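You operate a simulated robot arm through the tools that you are given. There is no shell and no other tool. Be economical: measure what you need, move in short steps, check, and stop when the job is done.

Carry out the task below with a simulated robot arm. There is one attempt and no reset: what you move stays moved.

TASK
Put one of the bags of screws from the top of the end bench of the line on top of the teal leaflet.
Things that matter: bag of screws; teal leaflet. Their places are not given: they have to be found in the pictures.

It is judged by the outcome, as a careful person would: the job done as asked, and still so three seconds after it is handed in. It fails if anything else is knocked over, pushed out of place, dropped, spilled or broken.

THE ROBOT
A 7-joint arm with a two-finger parallel gripper, fixed in place. Base frame: the origin is at the foot of the arm, x ahead of it, y to its left, z up; the work surface is at about z = 0. Lengths are in mm, angles in degrees, forces in N, time in s.
With the tool pointing down near the work surface it reaches from about 220 to 580 mm from the base axis. Its first joint turns from -66.0 to 66.0 degrees. Payload 2.5 kg.
Tool frame: the origin (TCP) lies between the finger pads and is the grasp point; the fingertips stand 23 mm ahead of it; z points along the fingers, y is the line along which they close. The gripper opens to 94 mm. The fingers are 38 mm wide and 10 mm thick; the gripper's body (54 by 96 mm) begins 39 mm behind the TCP.
Orientation is that of the tool frame in the base frame, as a unit quaternion [w, x, y, z]. With the fingers straight down and closing along the base's y, the tool's x points along the base's -x, its y along +y and its z along -z.

THE INTERFACE
- The arm moves only by the tool arm_command. Its argument "targets" is a list of rows, each an object of numbers (a shift or turn left out is 0, a gripper value left out holds the last): "dx", "dy", "dz": the shift along the tool's x, y, z in units of 100 mm (1.0 is 100 mm); "wx", "wy", "wz": the turn, a rotation vector about the tool's x, y, z in units of 180 degrees (1.0 is 180 degrees); "grip": the closure, from 0 (fully open) to 1 (shut). In form: [{"dx": .., "dy": .., "dz": .., "wx": .., "wy": .., "wz": .., "grip": ..}, ...]. A call has 1 to 20 rows; each row is the pose to reach, as a shift and turn from the pose commanded when the call began, along the tool's axes at that moment. A call with a number of a shift or a turn outside -1 to 1 is refused whole. A row lasts 0.2 s, in which the tool goes at most 50 mm and 8.6 degrees; a call with a longer step from one row to the next is refused whole, and so is a gripper value outside its range. A pose out of reach is approached as far as the arm can. The call stops where the force on the tool passes 40 N (or 10 N more than at its start, if that is more) or the arm is blocked; 0.2 s more then pass. The fingers move at their own pace (about 108 mm/s each) and stop on an object; they squeeze with about 20 N. The grip force told is the motor's: it shows also when the fingers shut on nothing. Time passes only in rows, and 0.2 s behind the last, so rows that repeat a pose let the fingers close. It gives the time, the measured TCP pose, the force on the tool (base axes), the opening and the grip force at its end, in the units of the frame above (readings bear some noise), and new pictures: "show" is both (left out), scene, wrist or none.
- Cameras (640 x 400 px; columns grow to the right, rows downward): "scene" is fixed at [127.4, -411.6, 535]; the picture's right is [0.75, -0.66, 0.00], its down [-0.47, -0.53, -0.70] and it looks along [0.47, 0.53, -0.71] (base axes); focal length 288 px, centre (320, 200). "wrist" rides on the gripper at [-39, 0, -44] in the tool frame; the picture's right is [0.00, -1.00, 0.00], its down [0.97, 0.00, -0.24] and it looks along [0.24, 0.00, 0.97] (tool axes); focal length 218 px, centre (320, 200).
- measure_at(camera, pixels): for up to 12 pixels [column, row] of the newest picture of that camera ("zoom" is the newest enlarged one), the place [x, y, z] in the base frame of the surface seen there, good to about 2 mm, but the place of the scene camera against the robot may be out by one fixed shift of up to 18 mm in any direction. No time passes.
- zoom(camera, box): a new picture of the part [left, top, right, bottom] of that camera's present view, enlarged. No time passes.
- hand_in(): hands the job in; it is judged then, once.

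Work in short steps. Measure before you move; look again where a grasp or a placing could have gone wrong, and mend it. You have 60 turns and 120 pictures in all, the two below and enlarged ones among them. Open the gripper and draw the arm clear of the work before you hand the job in, unless the task says otherwise; then end with one line.

The tools are called after ">>>" by a JSON object that holds its "name" and its "arguments". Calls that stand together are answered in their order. arm_command: Moves the arm, as the interface text tells. Its arguments: {"type":"object","properties":{"targets":{"type":"array"},"show":{"type":"string","enum":["both","scene","wrist","none"]}},"required":["targets"]} The other tools are called the same way: measure_at (camera, pixels) gives the place of the surface under pixels of a picture; zoom (camera, box) takes an enlarged picture of a part of a camera's view; hand_in () hands the job in.

At the start:

```text
t: 0.0
tcp_pos: [387.1, 2.6, 241.1]
ee_rot: [0.001, 0.0, 1.0, 0.001]
contact_force: [-0.4, -1.2, 0.2]
grip_width: 93.8
grasp_force: 0.1
```

scene: 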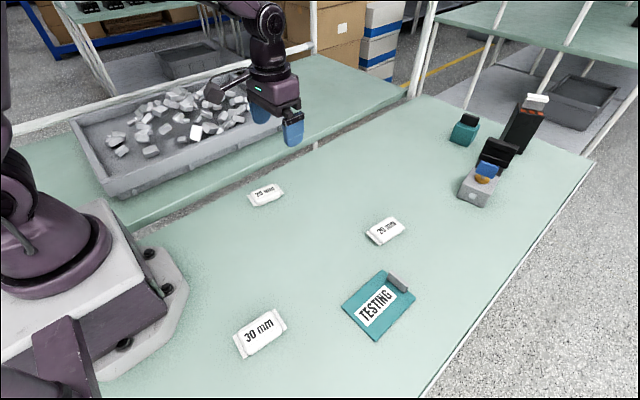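
wrist: 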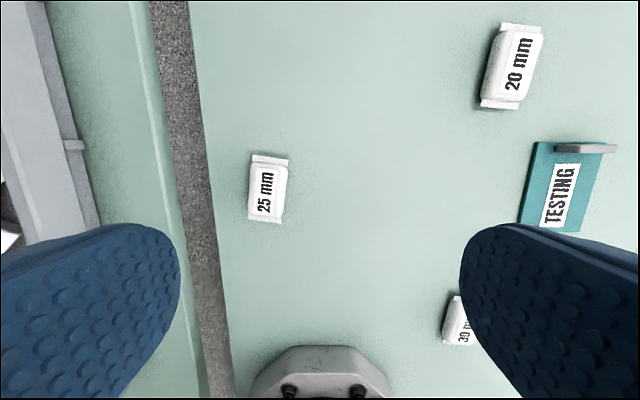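

The bench shows three bags (scene pixels ~(266,194), (385,231), (260,333)) and the teal "TESTING" leaflet at ~(380,303). I'll zoom in and measure.

>>> {"name": "zoom", "arguments": {"camera": "scene", "box": [320, 200, 440, 350]}}

>>> {"name": "measure_at", "arguments": {"camera": "wrist", "pixels": [[268, 190], [270, 156], [265, 220], [511, 66], [520, 26], [497, 105], [486, 65], [541, 68], [560, 200], [583, 149], [536, 145], [400, 150]]}}

>>> {"name": "measure_at", "arguments": {"camera": "scene", "pixels": [[266, 193], [385, 231], [368, 240], [403, 222], [260, 333], [376, 305], [398, 283], [343, 305], [383, 271], [414, 295], [378, 339], [300, 260]]}}

```text
2.67 times, centred on (380, 275) of scene
```

zoom: 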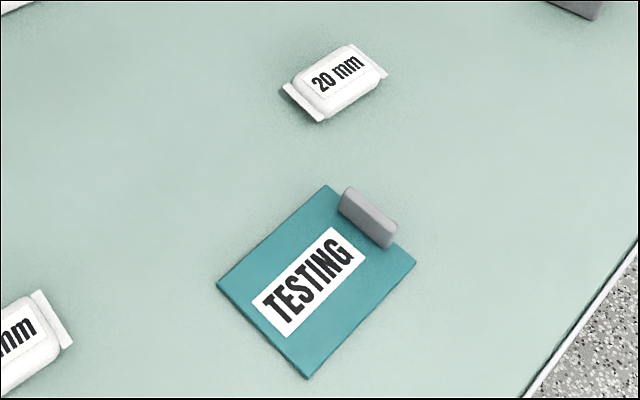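

```text
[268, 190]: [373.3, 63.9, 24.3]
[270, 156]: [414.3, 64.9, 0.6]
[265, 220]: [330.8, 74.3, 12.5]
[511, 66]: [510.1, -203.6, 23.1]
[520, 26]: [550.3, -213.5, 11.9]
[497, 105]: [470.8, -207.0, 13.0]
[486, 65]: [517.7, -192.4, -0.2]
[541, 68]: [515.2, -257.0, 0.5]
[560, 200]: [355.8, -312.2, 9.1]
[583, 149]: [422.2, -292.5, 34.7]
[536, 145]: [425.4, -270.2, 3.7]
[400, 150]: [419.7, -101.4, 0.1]
```

```text
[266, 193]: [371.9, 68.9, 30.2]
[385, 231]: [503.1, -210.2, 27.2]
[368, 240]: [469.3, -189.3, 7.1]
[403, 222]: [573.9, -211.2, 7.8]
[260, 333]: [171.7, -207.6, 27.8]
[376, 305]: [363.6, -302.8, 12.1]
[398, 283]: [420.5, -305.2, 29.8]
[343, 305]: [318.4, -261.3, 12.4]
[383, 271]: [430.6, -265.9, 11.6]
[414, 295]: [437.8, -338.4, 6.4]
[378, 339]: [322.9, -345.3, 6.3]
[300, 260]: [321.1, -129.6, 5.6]
```

I choose the 25 mm bag, which lies near (372, 66), about 25 mm high and well inside reach. I move above it and look from closer up.

>>> {"name": "arm_command", "arguments": {"targets": [{"dx": 0.05, "dy": 0.3, "dz": 0.2}, {"dx": 0.15, "dy": 0.63, "dz": 0.4}, {"dx": 0.15, "dy": 0.63, "dz": 0.8}, {"dx": 0.15, "dy": 0.63, "dz": 1.0}, {"dx": 0.15, "dy": 0.63, "dz": 1.0}]}}

```text
t: 1.2
tcp_pos: [371.0, 66.4, 140.6]
ee_rot: [0.0, 0.0, 1.0, 0.0]
contact_force: [-0.2, 0.2, 0.2]
grip_width: 93.9
grasp_force: 0.1
```

scene: 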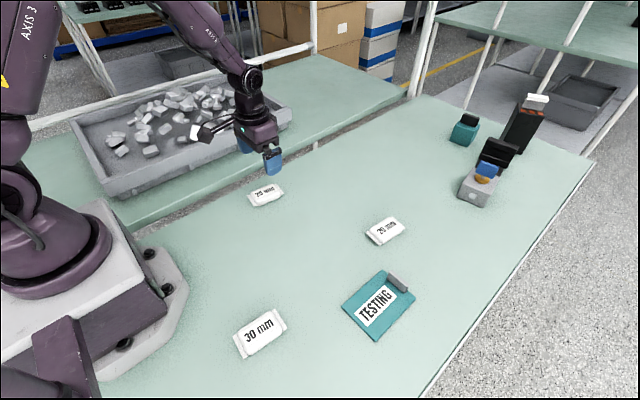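
wrist: 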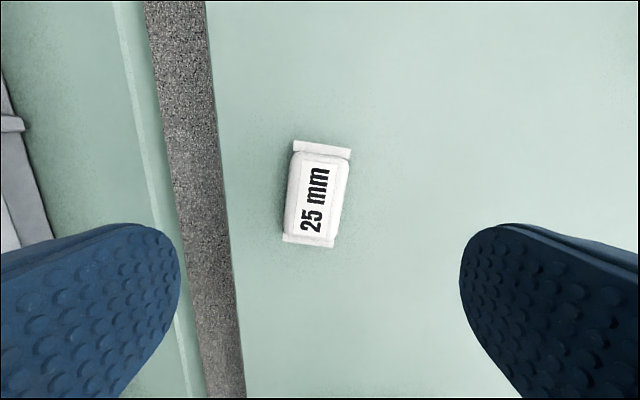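

Bag spans (322,149) to (309,240), tilted about 8°. Measuring its body precisely.

>>> {"name": "measure_at", "arguments": {"camera": "wrist", "pixels": [[322, 149], [309, 240], [317, 198], [292, 195], [343, 200], [298, 160], [345, 165], [288, 230], [334, 232]]}}

>>> {"name": "zoom", "arguments": {"camera": "wrist", "box": [256, 120, 384, 270]}}

```text
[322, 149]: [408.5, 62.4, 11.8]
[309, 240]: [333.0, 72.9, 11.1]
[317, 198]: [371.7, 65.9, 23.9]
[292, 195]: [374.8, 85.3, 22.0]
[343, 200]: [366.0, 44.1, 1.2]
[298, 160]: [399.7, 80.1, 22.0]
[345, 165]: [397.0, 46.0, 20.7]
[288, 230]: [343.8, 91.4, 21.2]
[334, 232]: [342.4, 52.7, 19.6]
```

```text
2.67 times, centred on (320, 195) of wrist
```

zoom: 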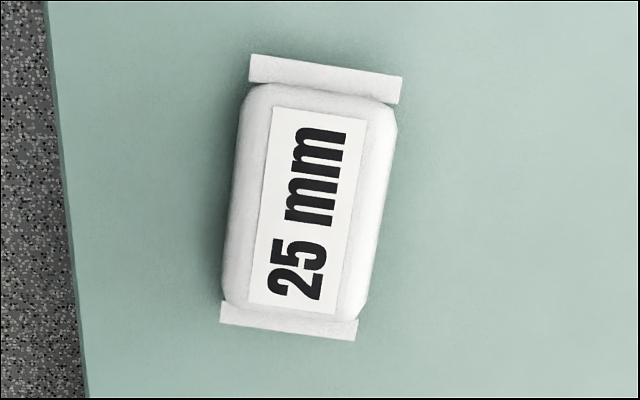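

Bag centre is ~(371, 67.5), top at z 24, turned about -8° about vertical. I turn with it and descend, checking at z ≈ 60.

>>> {"name": "arm_command", "arguments": {"targets": [{"dy": 0.01, "dz": 0.2, "wz": 0.022}, {"dy": 0.01, "dz": 0.5, "wz": 0.044}, {"dy": 0.01, "dz": 0.8, "wz": 0.044}, {"dy": 0.01, "dz": 0.8, "wz": 0.044}]}}

```text
t: 2.2
tcp_pos: [371.8, 65.5, 57.2]
ee_rot: [-0.001, 0.068, 0.998, -0.001]
contact_force: [-0.9, -0.5, 0.3]
grip_width: 94.1
grasp_force: 0.0
```

scene: 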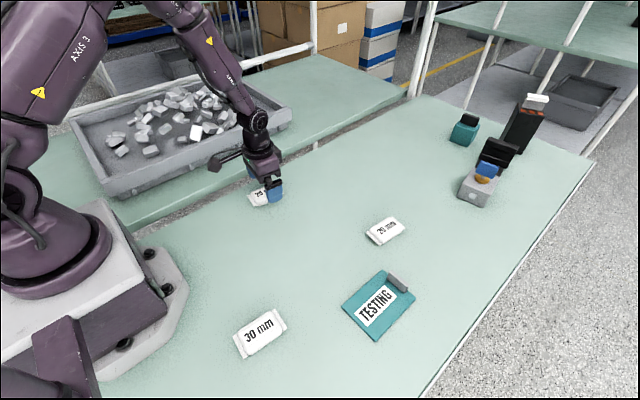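
wrist: 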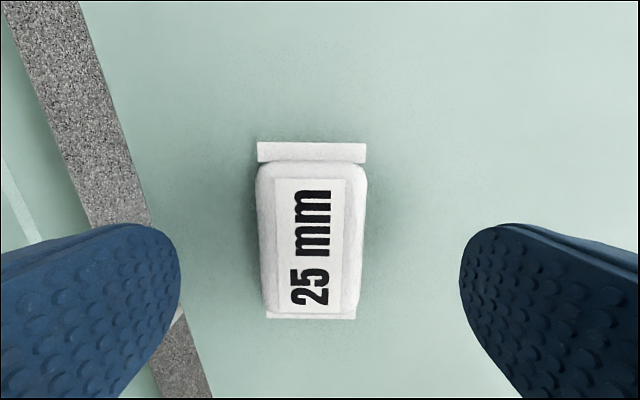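

Aligned; the bag is ~3 mm to the +y side. Descend to z ≈ 28 and close.

>>> {"name": "arm_command", "arguments": {"targets": [{"dy": 0.03, "dz": 0.15, "grip": 0}, {"dy": 0.03, "dz": 0.295, "grip": 0}, {"dy": 0.03, "dz": 0.295, "grip": 0.3}, {"dy": 0.03, "dz": 0.295, "grip": 0.7}, {"dy": 0.03, "dz": 0.295, "grip": 1}, {"dy": 0.03, "dz": 0.295, "grip": 1}]}}

```text
t: 3.6
tcp_pos: [371.9, 67.2, 29.5]
ee_rot: [0.0, 0.069, 0.998, -0.001]
contact_force: [-0.5, 0.6, 0.9]
grip_width: 45.4
grasp_force: 20.2
```

scene: 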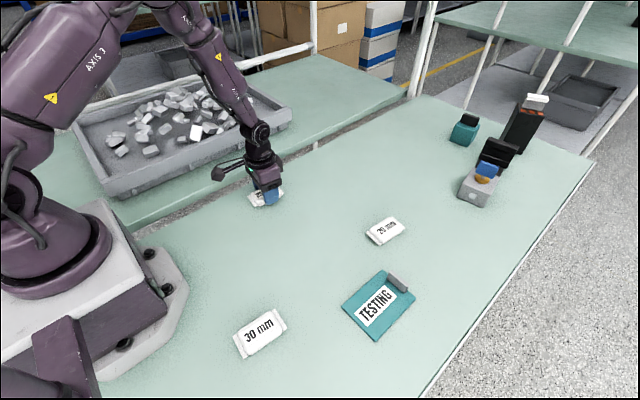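
wrist: 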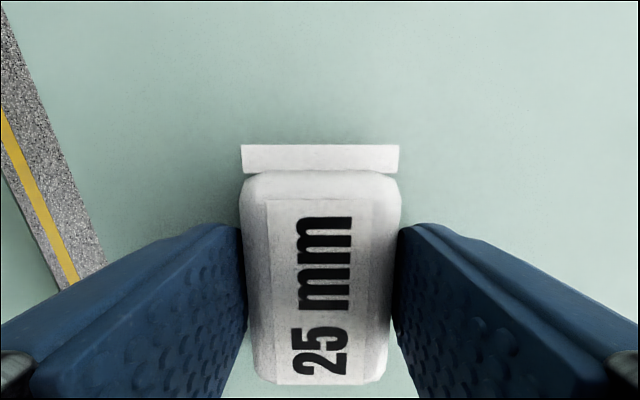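

Held at 45 mm with 20 N. Lift straight up.

>>> {"name": "arm_command", "arguments": {"targets": [{"dz": -0.1}, {"dz": -0.4}, {"dz": -0.7}, {"dz": -1.0}, {"dz": -1.0}]}}

```text
t: 4.8
tcp_pos: [374.1, 69.6, 129.9]
ee_rot: [0.0, 0.069, 0.998, -0.001]
contact_force: [-0.5, -0.4, 0.0]
grip_width: 0.0
grasp_force: 20.1
```

scene: 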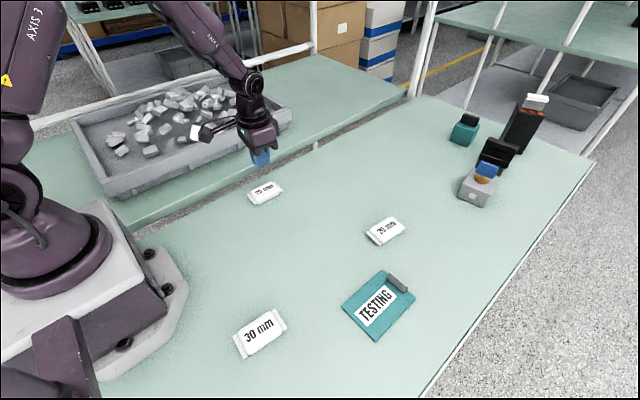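
wrist: 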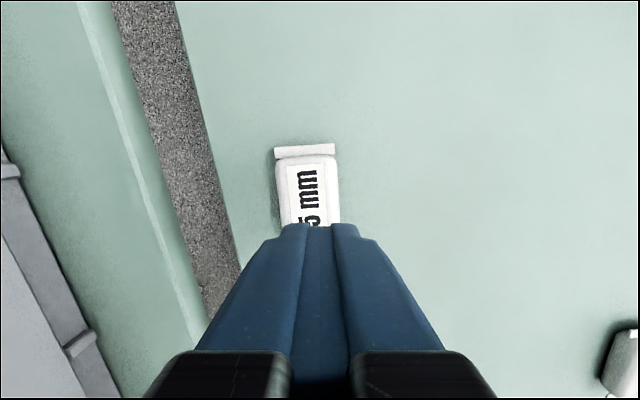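

The bag slipped out: fingers shut at 0 and the bag is still on the bench, looking unmoved. I open and look before retrying deeper and slower.

>>> {"name": "arm_command", "arguments": {"targets": [{"grip": 0}, {"grip": 0}, {"dz": 0.3, "grip": 0}, {"dz": 0.7, "grip": 0}, {"dz": 0.7, "grip": 0}]}}

```text
t: 6.0
tcp_pos: [370.2, 66.9, 60.8]
ee_rot: [0.0, 0.068, 0.998, 0.0]
contact_force: [-0.3, 0.6, 0.1]
grip_width: 93.8
grasp_force: 0.0
```

scene: 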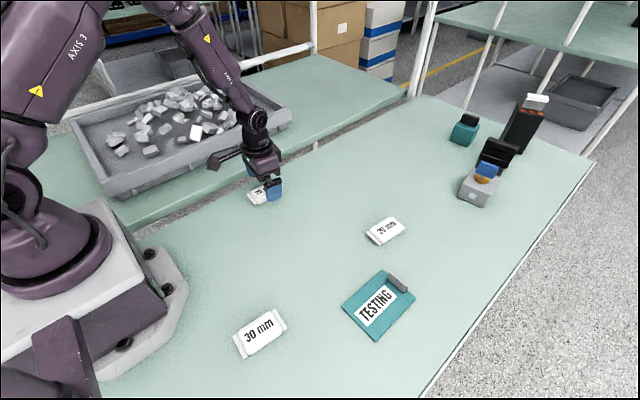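
wrist: 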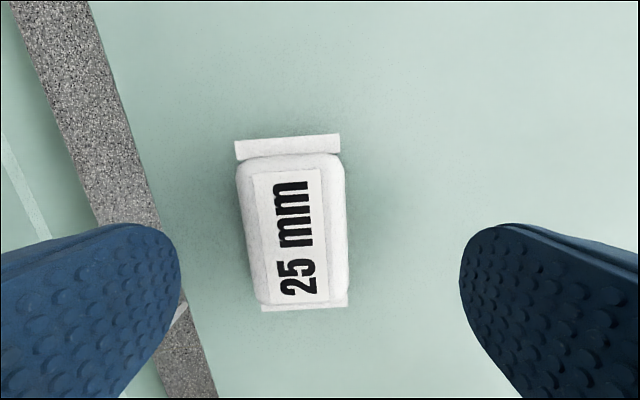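

The bag has shifted a little (now (288,146) to (304,307), leaning ~5° the other way). Measuring.

>>> {"name": "measure_at", "arguments": {"camera": "wrist", "pixels": [[288, 146], [304, 307], [293, 225], [243, 230], [345, 225], [247, 180], [340, 175], [256, 290], [343, 285]]}}

>>> {"name": "zoom", "arguments": {"camera": "wrist", "box": [200, 120, 392, 340]}}

```text
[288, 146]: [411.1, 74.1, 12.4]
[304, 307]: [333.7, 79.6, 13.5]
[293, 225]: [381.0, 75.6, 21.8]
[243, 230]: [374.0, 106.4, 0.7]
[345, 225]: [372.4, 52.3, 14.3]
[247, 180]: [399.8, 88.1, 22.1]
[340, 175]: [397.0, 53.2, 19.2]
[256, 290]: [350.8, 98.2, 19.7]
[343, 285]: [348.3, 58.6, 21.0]
```

```text
1.82 times, centred on (296, 230) of wrist
```

zoom: 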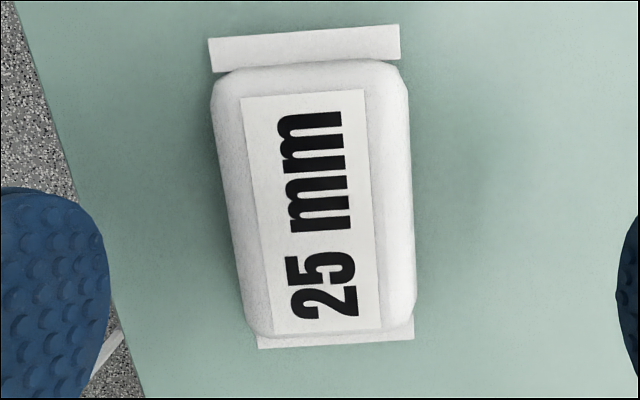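

Bag centre now ~(372.5, 76.5), yaw ~-4°. I re-centre and go deeper (z ≈ 25, tips ~2 mm above the bench), close, then check before lifting.

>>> {"name": "arm_command", "arguments": {"targets": [{"dx": -0.01, "dy": 0.1, "dz": 0.0, "wz": -0.022, "grip": 0}, {"dx": -0.01, "dy": 0.1, "dz": 0.2, "wz": -0.022}, {"dx": -0.01, "dy": 0.1, "dz": 0.37, "wz": -0.022}, {"dx": -0.01, "dy": 0.1, "dz": 0.37, "wz": -0.022, "grip": 0.3}, {"dx": -0.01, "dy": 0.1, "dz": 0.37, "wz": -0.022, "grip": 0.5}, {"dx": -0.01, "dy": 0.1, "dz": 0.37, "wz": -0.022, "grip": 1}, {"dx": -0.01, "dy": 0.1, "dz": 0.37, "wz": -0.022, "grip": 1}, {"dx": -0.01, "dy": 0.1, "dz": 0.37, "wz": -0.022, "grip": 1}]}}

```text
t: 7.8
tcp_pos: [375.7, 77.3, 24.3]
ee_rot: [0.0, 0.035, 0.999, 0.0]
contact_force: [0.0, -0.2, 0.0]
grip_width: 45.6
grasp_force: 19.9
```

scene: 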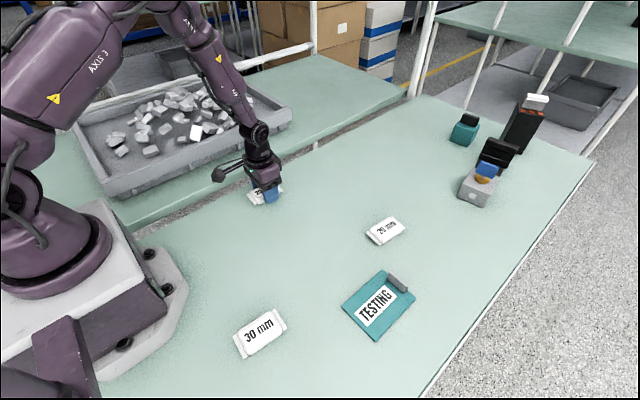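
wrist: 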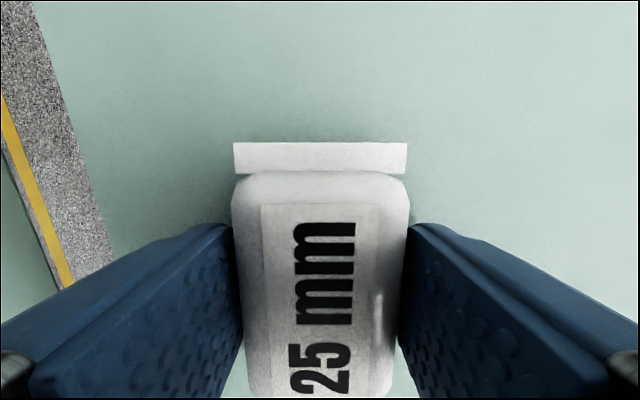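

Gripped 45.6 mm, deeper. Lift gently a little first.

>>> {"name": "arm_command", "arguments": {"targets": [{"dz": -0.03}, {"dz": -0.06}, {"dz": -0.1}, {"dz": -0.14}, {"dz": -0.18}, {"dz": -0.22}, {"dz": -0.26}, {"dz": -0.3}]}}

```text
t: 9.6
tcp_pos: [373.3, 80.3, 52.9]
ee_rot: [-0.001, 0.035, 0.999, 0.0]
contact_force: [0.0, -0.2, -0.7]
grip_width: 45.5
grasp_force: 19.9
```

scene: 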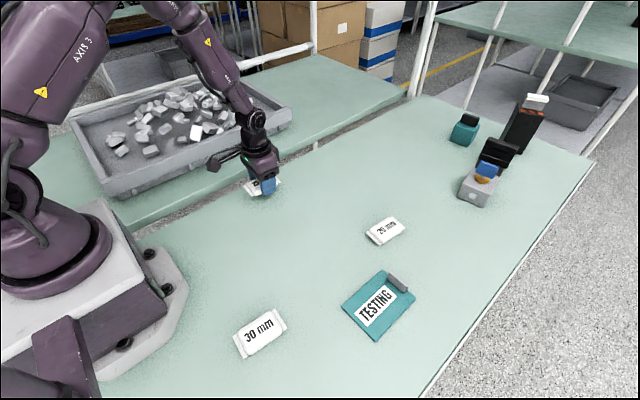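
wrist: 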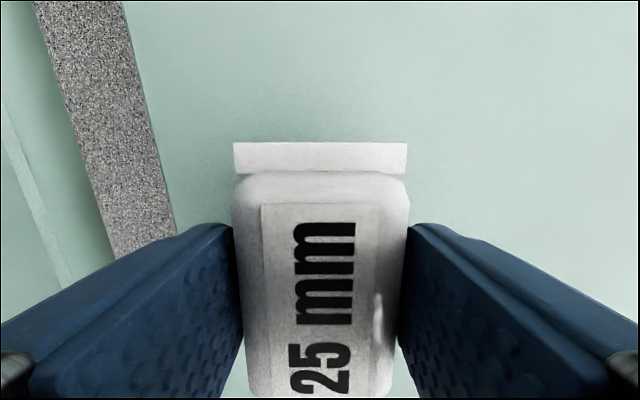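

The bag is held and rose with the fingers. I raise it further, straighten the yaw, and begin moving gently towards the leaflet.

>>> {"name": "arm_command", "arguments": {"targets": [{"dz": -0.1}, {"dz": -0.2}, {"dz": -0.3, "wz": -0.005}, {"dz": -0.4, "wz": -0.01}, {"dz": -0.5, "wz": -0.015}, {"dz": -0.6, "wz": -0.022}, {"dz": -0.6, "wz": -0.022, "dy": -0.1}, {"dz": -0.6, "wz": -0.022, "dy": -0.25}, {"dz": -0.6, "wz": -0.022, "dy": -0.4}, {"dz": -0.6, "wz": -0.022, "dy": -0.55}, {"dz": -0.6, "wz": -0.022, "dy": -0.7}, {"dz": -0.6, "wz": -0.022, "dy": -0.85}, {"dz": -0.6, "wz": -0.022, "dy": -0.95}, {"dz": -0.6, "wz": -0.022, "dy": -1.0}], "show": "wrist"}}

```text
t: 12.6
tcp_pos: [368.0, -19.9, 114.3]
ee_rot: [-0.001, 0.0, 1.0, 0.0]
contact_force: [-0.1, 0.0, -1.2]
grip_width: 45.6
grasp_force: 20.0
```

wrist: 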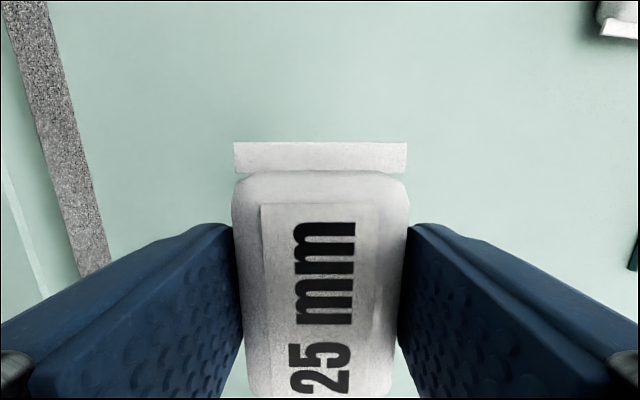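

Secure. Continue 100 mm along -y, to y ≈ -120.

>>> {"name": "arm_command", "arguments": {"targets": [{"dy": -0.1}, {"dy": -0.25}, {"dy": -0.4}, {"dy": -0.55}, {"dy": -0.7}, {"dy": -0.85}, {"dy": -1.0}], "show": "none"}}

>>> {"name": "arm_command", "arguments": {"targets": [{"dy": -0.15}, {"dy": -0.3}, {"dy": -0.45}, {"dy": -0.6}, {"dy": -0.75}, {"dy": -0.9}, {"dy": -0.9}]}}

```text
t: 14.2
tcp_pos: [368.0, -118.8, 113.6]
ee_rot: [0.0, 0.0, 1.0, 0.0]
contact_force: [-0.7, 0.1, -0.9]
grip_width: 45.6
grasp_force: 20.3
```

```text
t: 15.8
tcp_pos: [366.2, -210.2, 113.1]
ee_rot: [0.001, 0.0, 1.0, 0.0]
contact_force: [0.0, -0.6, -1.0]
grip_width: 45.7
grasp_force: 19.8
```

scene: 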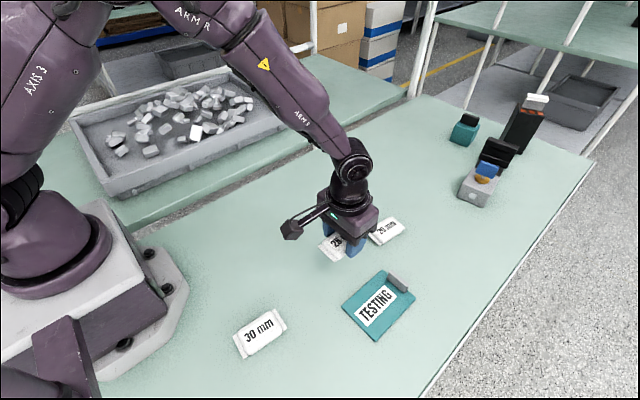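
wrist: 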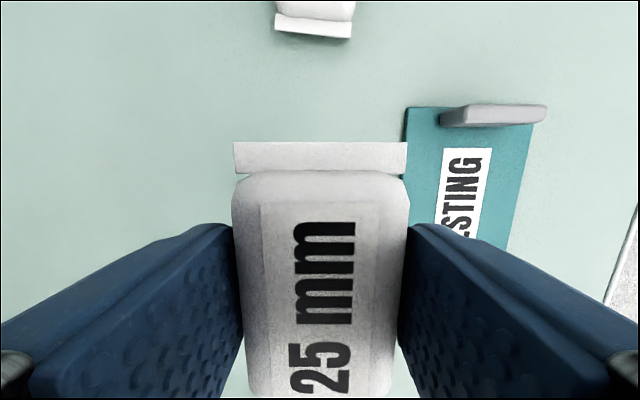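

Leaflet is in the wrist view: corners at about (408,108) and (533,125), grey block at (445–545, 105–127). Measuring these plus the held bag.

>>> {"name": "measure_at", "arguments": {"camera": "wrist", "pixels": [[410, 111], [528, 128], [508, 243], [450, 120], [538, 118], [450, 110], [465, 190], [425, 150], [320, 158], [320, 185], [318, 385], [510, 200]]}}

>>> {"name": "measure_at", "arguments": {"camera": "scene", "pixels": [[345, 306], [383, 273], [412, 296], [377, 338], [389, 277], [405, 290], [393, 284], [375, 305]]}}

```text
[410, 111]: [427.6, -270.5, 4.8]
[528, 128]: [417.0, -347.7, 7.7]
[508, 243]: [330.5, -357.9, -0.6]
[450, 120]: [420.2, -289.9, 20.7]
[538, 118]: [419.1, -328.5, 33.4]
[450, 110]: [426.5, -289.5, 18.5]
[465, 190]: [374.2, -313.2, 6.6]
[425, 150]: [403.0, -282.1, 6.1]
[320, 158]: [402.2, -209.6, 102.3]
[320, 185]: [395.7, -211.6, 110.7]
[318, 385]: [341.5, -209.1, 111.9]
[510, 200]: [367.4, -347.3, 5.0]
```

```text
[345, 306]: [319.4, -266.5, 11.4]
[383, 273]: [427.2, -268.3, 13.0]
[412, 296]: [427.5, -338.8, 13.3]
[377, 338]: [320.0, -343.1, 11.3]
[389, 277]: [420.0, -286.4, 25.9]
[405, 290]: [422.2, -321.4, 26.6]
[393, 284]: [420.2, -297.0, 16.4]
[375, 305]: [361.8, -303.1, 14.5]
```

Leaflet spans x 318–427, y -270 to -347, top z ≈ 6; grey block at x ≥ ~412. I aim for the bag centre at (361, -308), at height first.

>>> {"name": "arm_command", "arguments": {"targets": [{"dx": 0.01, "dy": -0.15}, {"dx": 0.02, "dy": -0.3}, {"dx": 0.03, "dy": -0.45}, {"dx": 0.04, "dy": -0.6}, {"dx": 0.05, "dy": -0.75}, {"dx": 0.06, "dy": -0.9}, {"dx": 0.06, "dy": -0.98}, {"dx": 0.06, "dy": -0.98, "dz": 0.15}, {"dx": 0.06, "dy": -0.98, "dz": 0.3}, {"dx": 0.06, "dy": -0.98, "dz": 0.4}, {"dx": 0.06, "dy": -0.98, "dz": 0.4}]}}

```text
t: 18.2
tcp_pos: [361.3, -308.6, 72.4]
ee_rot: [0.0, 0.0, 1.0, 0.0]
contact_force: [-1.5, 0.1, -0.2]
grip_width: 45.3
grasp_force: 20.0
```

scene: 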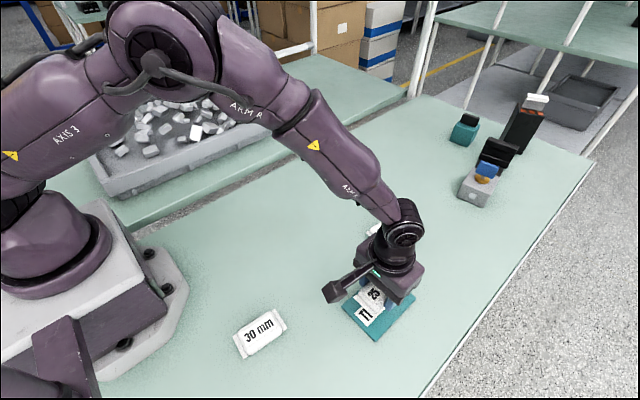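
wrist: 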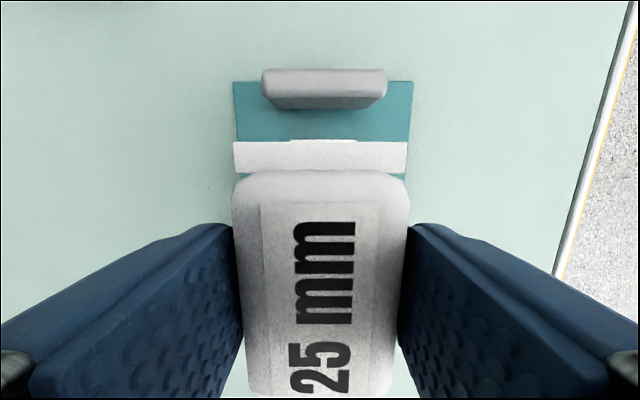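

Bag is centred over the leaflet (leaflet cols 233–412, bag 233–408), clear of the block. Lower slowly to z ≈ 33.

>>> {"name": "arm_command", "arguments": {"targets": [{"dz": 0.1}, {"dz": 0.2}, {"dz": 0.28}, {"dz": 0.33}, {"dz": 0.36}, {"dz": 0.38}, {"dz": 0.395}, {"dz": 0.395}]}}

```text
t: 20.0
tcp_pos: [361.4, -307.3, 34.1]
ee_rot: [0.0, 0.0, 1.0, 0.0]
contact_force: [-0.6, 0.5, -1.0]
grip_width: 45.5
grasp_force: 20.1
```

scene: 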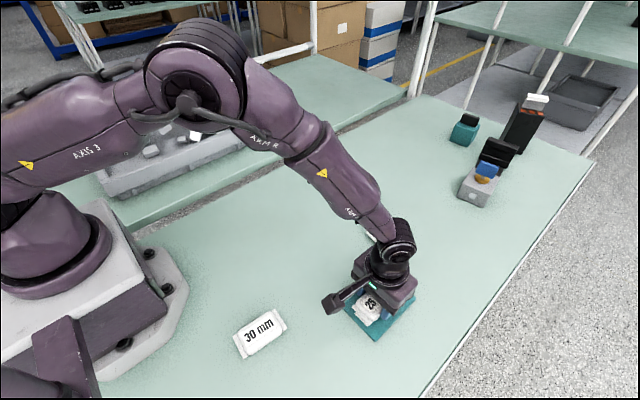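
wrist: 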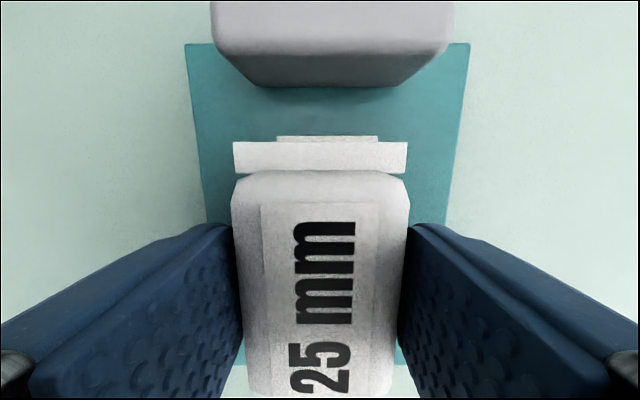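

Nearly touching. I check where the bag's ends lie against the leaflet ends before releasing.

>>> {"name": "measure_at", "arguments": {"camera": "wrist", "pixels": [[320, 150], [318, 392], [402, 358], [404, 372], [236, 355], [330, 70], [330, 84], [330, 110]]}}

>>> {"name": "zoom", "arguments": {"camera": "scene", "box": [320, 250, 440, 350]}}

```text
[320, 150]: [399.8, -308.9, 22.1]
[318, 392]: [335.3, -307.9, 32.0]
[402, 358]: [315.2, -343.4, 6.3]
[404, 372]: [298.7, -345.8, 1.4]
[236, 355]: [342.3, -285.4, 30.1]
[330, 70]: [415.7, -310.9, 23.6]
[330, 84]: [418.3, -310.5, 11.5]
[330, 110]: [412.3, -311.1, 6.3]
```

```text
4.00 times, centred on (380, 300) of scene
```

zoom: 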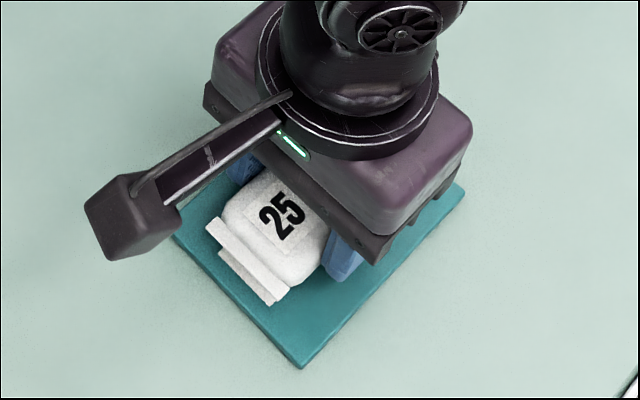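

The bag lies wholly within the leaflet (x ≈ 323–400). I lower the last ~2 mm, open gently part way, and rise.

>>> {"name": "arm_command", "arguments": {"targets": [{"dz": 0.01}, {"dz": 0.02}, {"dz": 0.02, "grip": 0.45}, {"dz": 0.02, "grip": 0.3}, {"dz": 0.02, "grip": 0.25}, {"dz": 0.02, "grip": 0.25}, {"dz": -0.1, "grip": 0.25}, {"dz": -0.3, "grip": 0.25}, {"dz": -0.6, "grip": 0.25}, {"dz": -1.0, "grip": 0.25}, {"dz": -1.0, "grip": 0.25}]}}

```text
t: 22.4
tcp_pos: [360.4, -310.5, 133.0]
ee_rot: [0.001, 0.0, 1.0, 0.0]
contact_force: [-0.4, -0.3, -0.1]
grip_width: 70.6
grasp_force: 0.1
```

scene: 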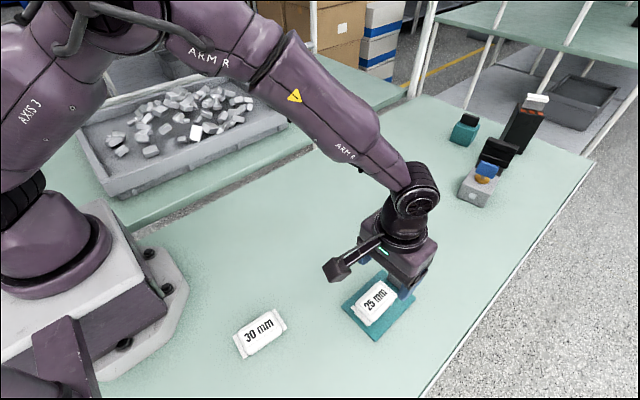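
wrist: 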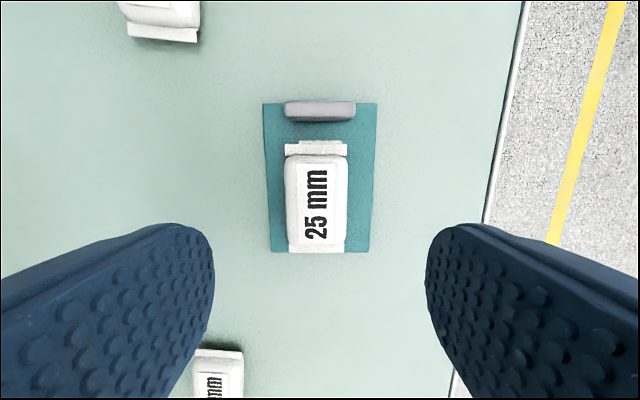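

The bag rests on the leaflet within its edges. I draw the arm up and away, gripper open, and check.

>>> {"name": "arm_command", "arguments": {"targets": [{"dz": -0.3, "grip": 0}, {"dz": -0.6, "dy": 0.15}, {"dz": -0.8, "dy": 0.4}, {"dz": -0.8, "dy": 0.7}, {"dz": -0.8, "dy": 1.0}, {"dz": -0.8, "dy": 1.0}], "show": "none"}}

>>> {"name": "arm_command", "arguments": {"targets": [{"dy": 0.3}, {"dy": 0.6}, {"dy": 1.0}, {"dy": 1.0}], "show": "scene"}}

>>> {"name": "zoom", "arguments": {"camera": "scene", "box": [320, 200, 440, 350]}}

```text
t: 23.8
tcp_pos: [363.4, -212.0, 213.9]
ee_rot: [0.001, 0.0, 1.0, 0.0]
contact_force: [-0.2, 0.1, -0.5]
grip_width: 94.0
grasp_force: 0.1
```

```text
t: 24.8
tcp_pos: [362.5, -109.5, 215.1]
ee_rot: [0.0, 0.001, 1.0, 0.0]
contact_force: [0.4, 0.0, -0.4]
grip_width: 94.1
grasp_force: 0.0
```

scene: 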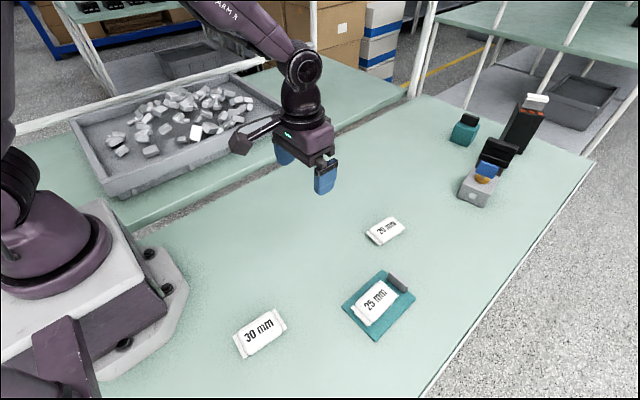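

```text
2.67 times, centred on (380, 275) of scene
```

zoom: 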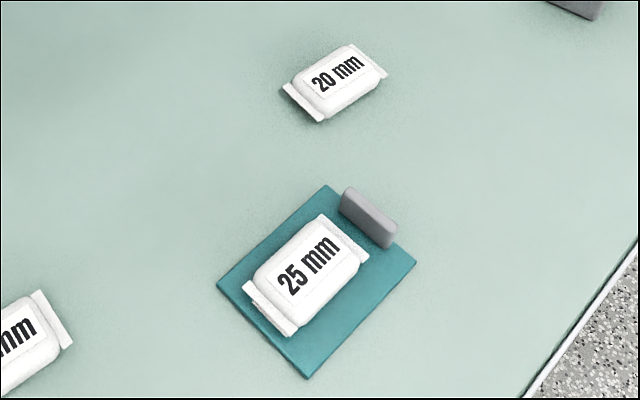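

The 25 mm bag lies flat on the leaflet, the other things are unmoved, and the arm is clear with the gripper open. Handing in.

>>> {"name": "hand_in", "arguments": {}}

```text
The job is handed in.
```

The 25 mm bag of screws is on top of the teal leaflet, lying flat and within its edges. My first grip slipped and nudged the bag slightly, but a deeper second grip held; nothing else moved, and I handed the job in with the gripper open and the arm clear.
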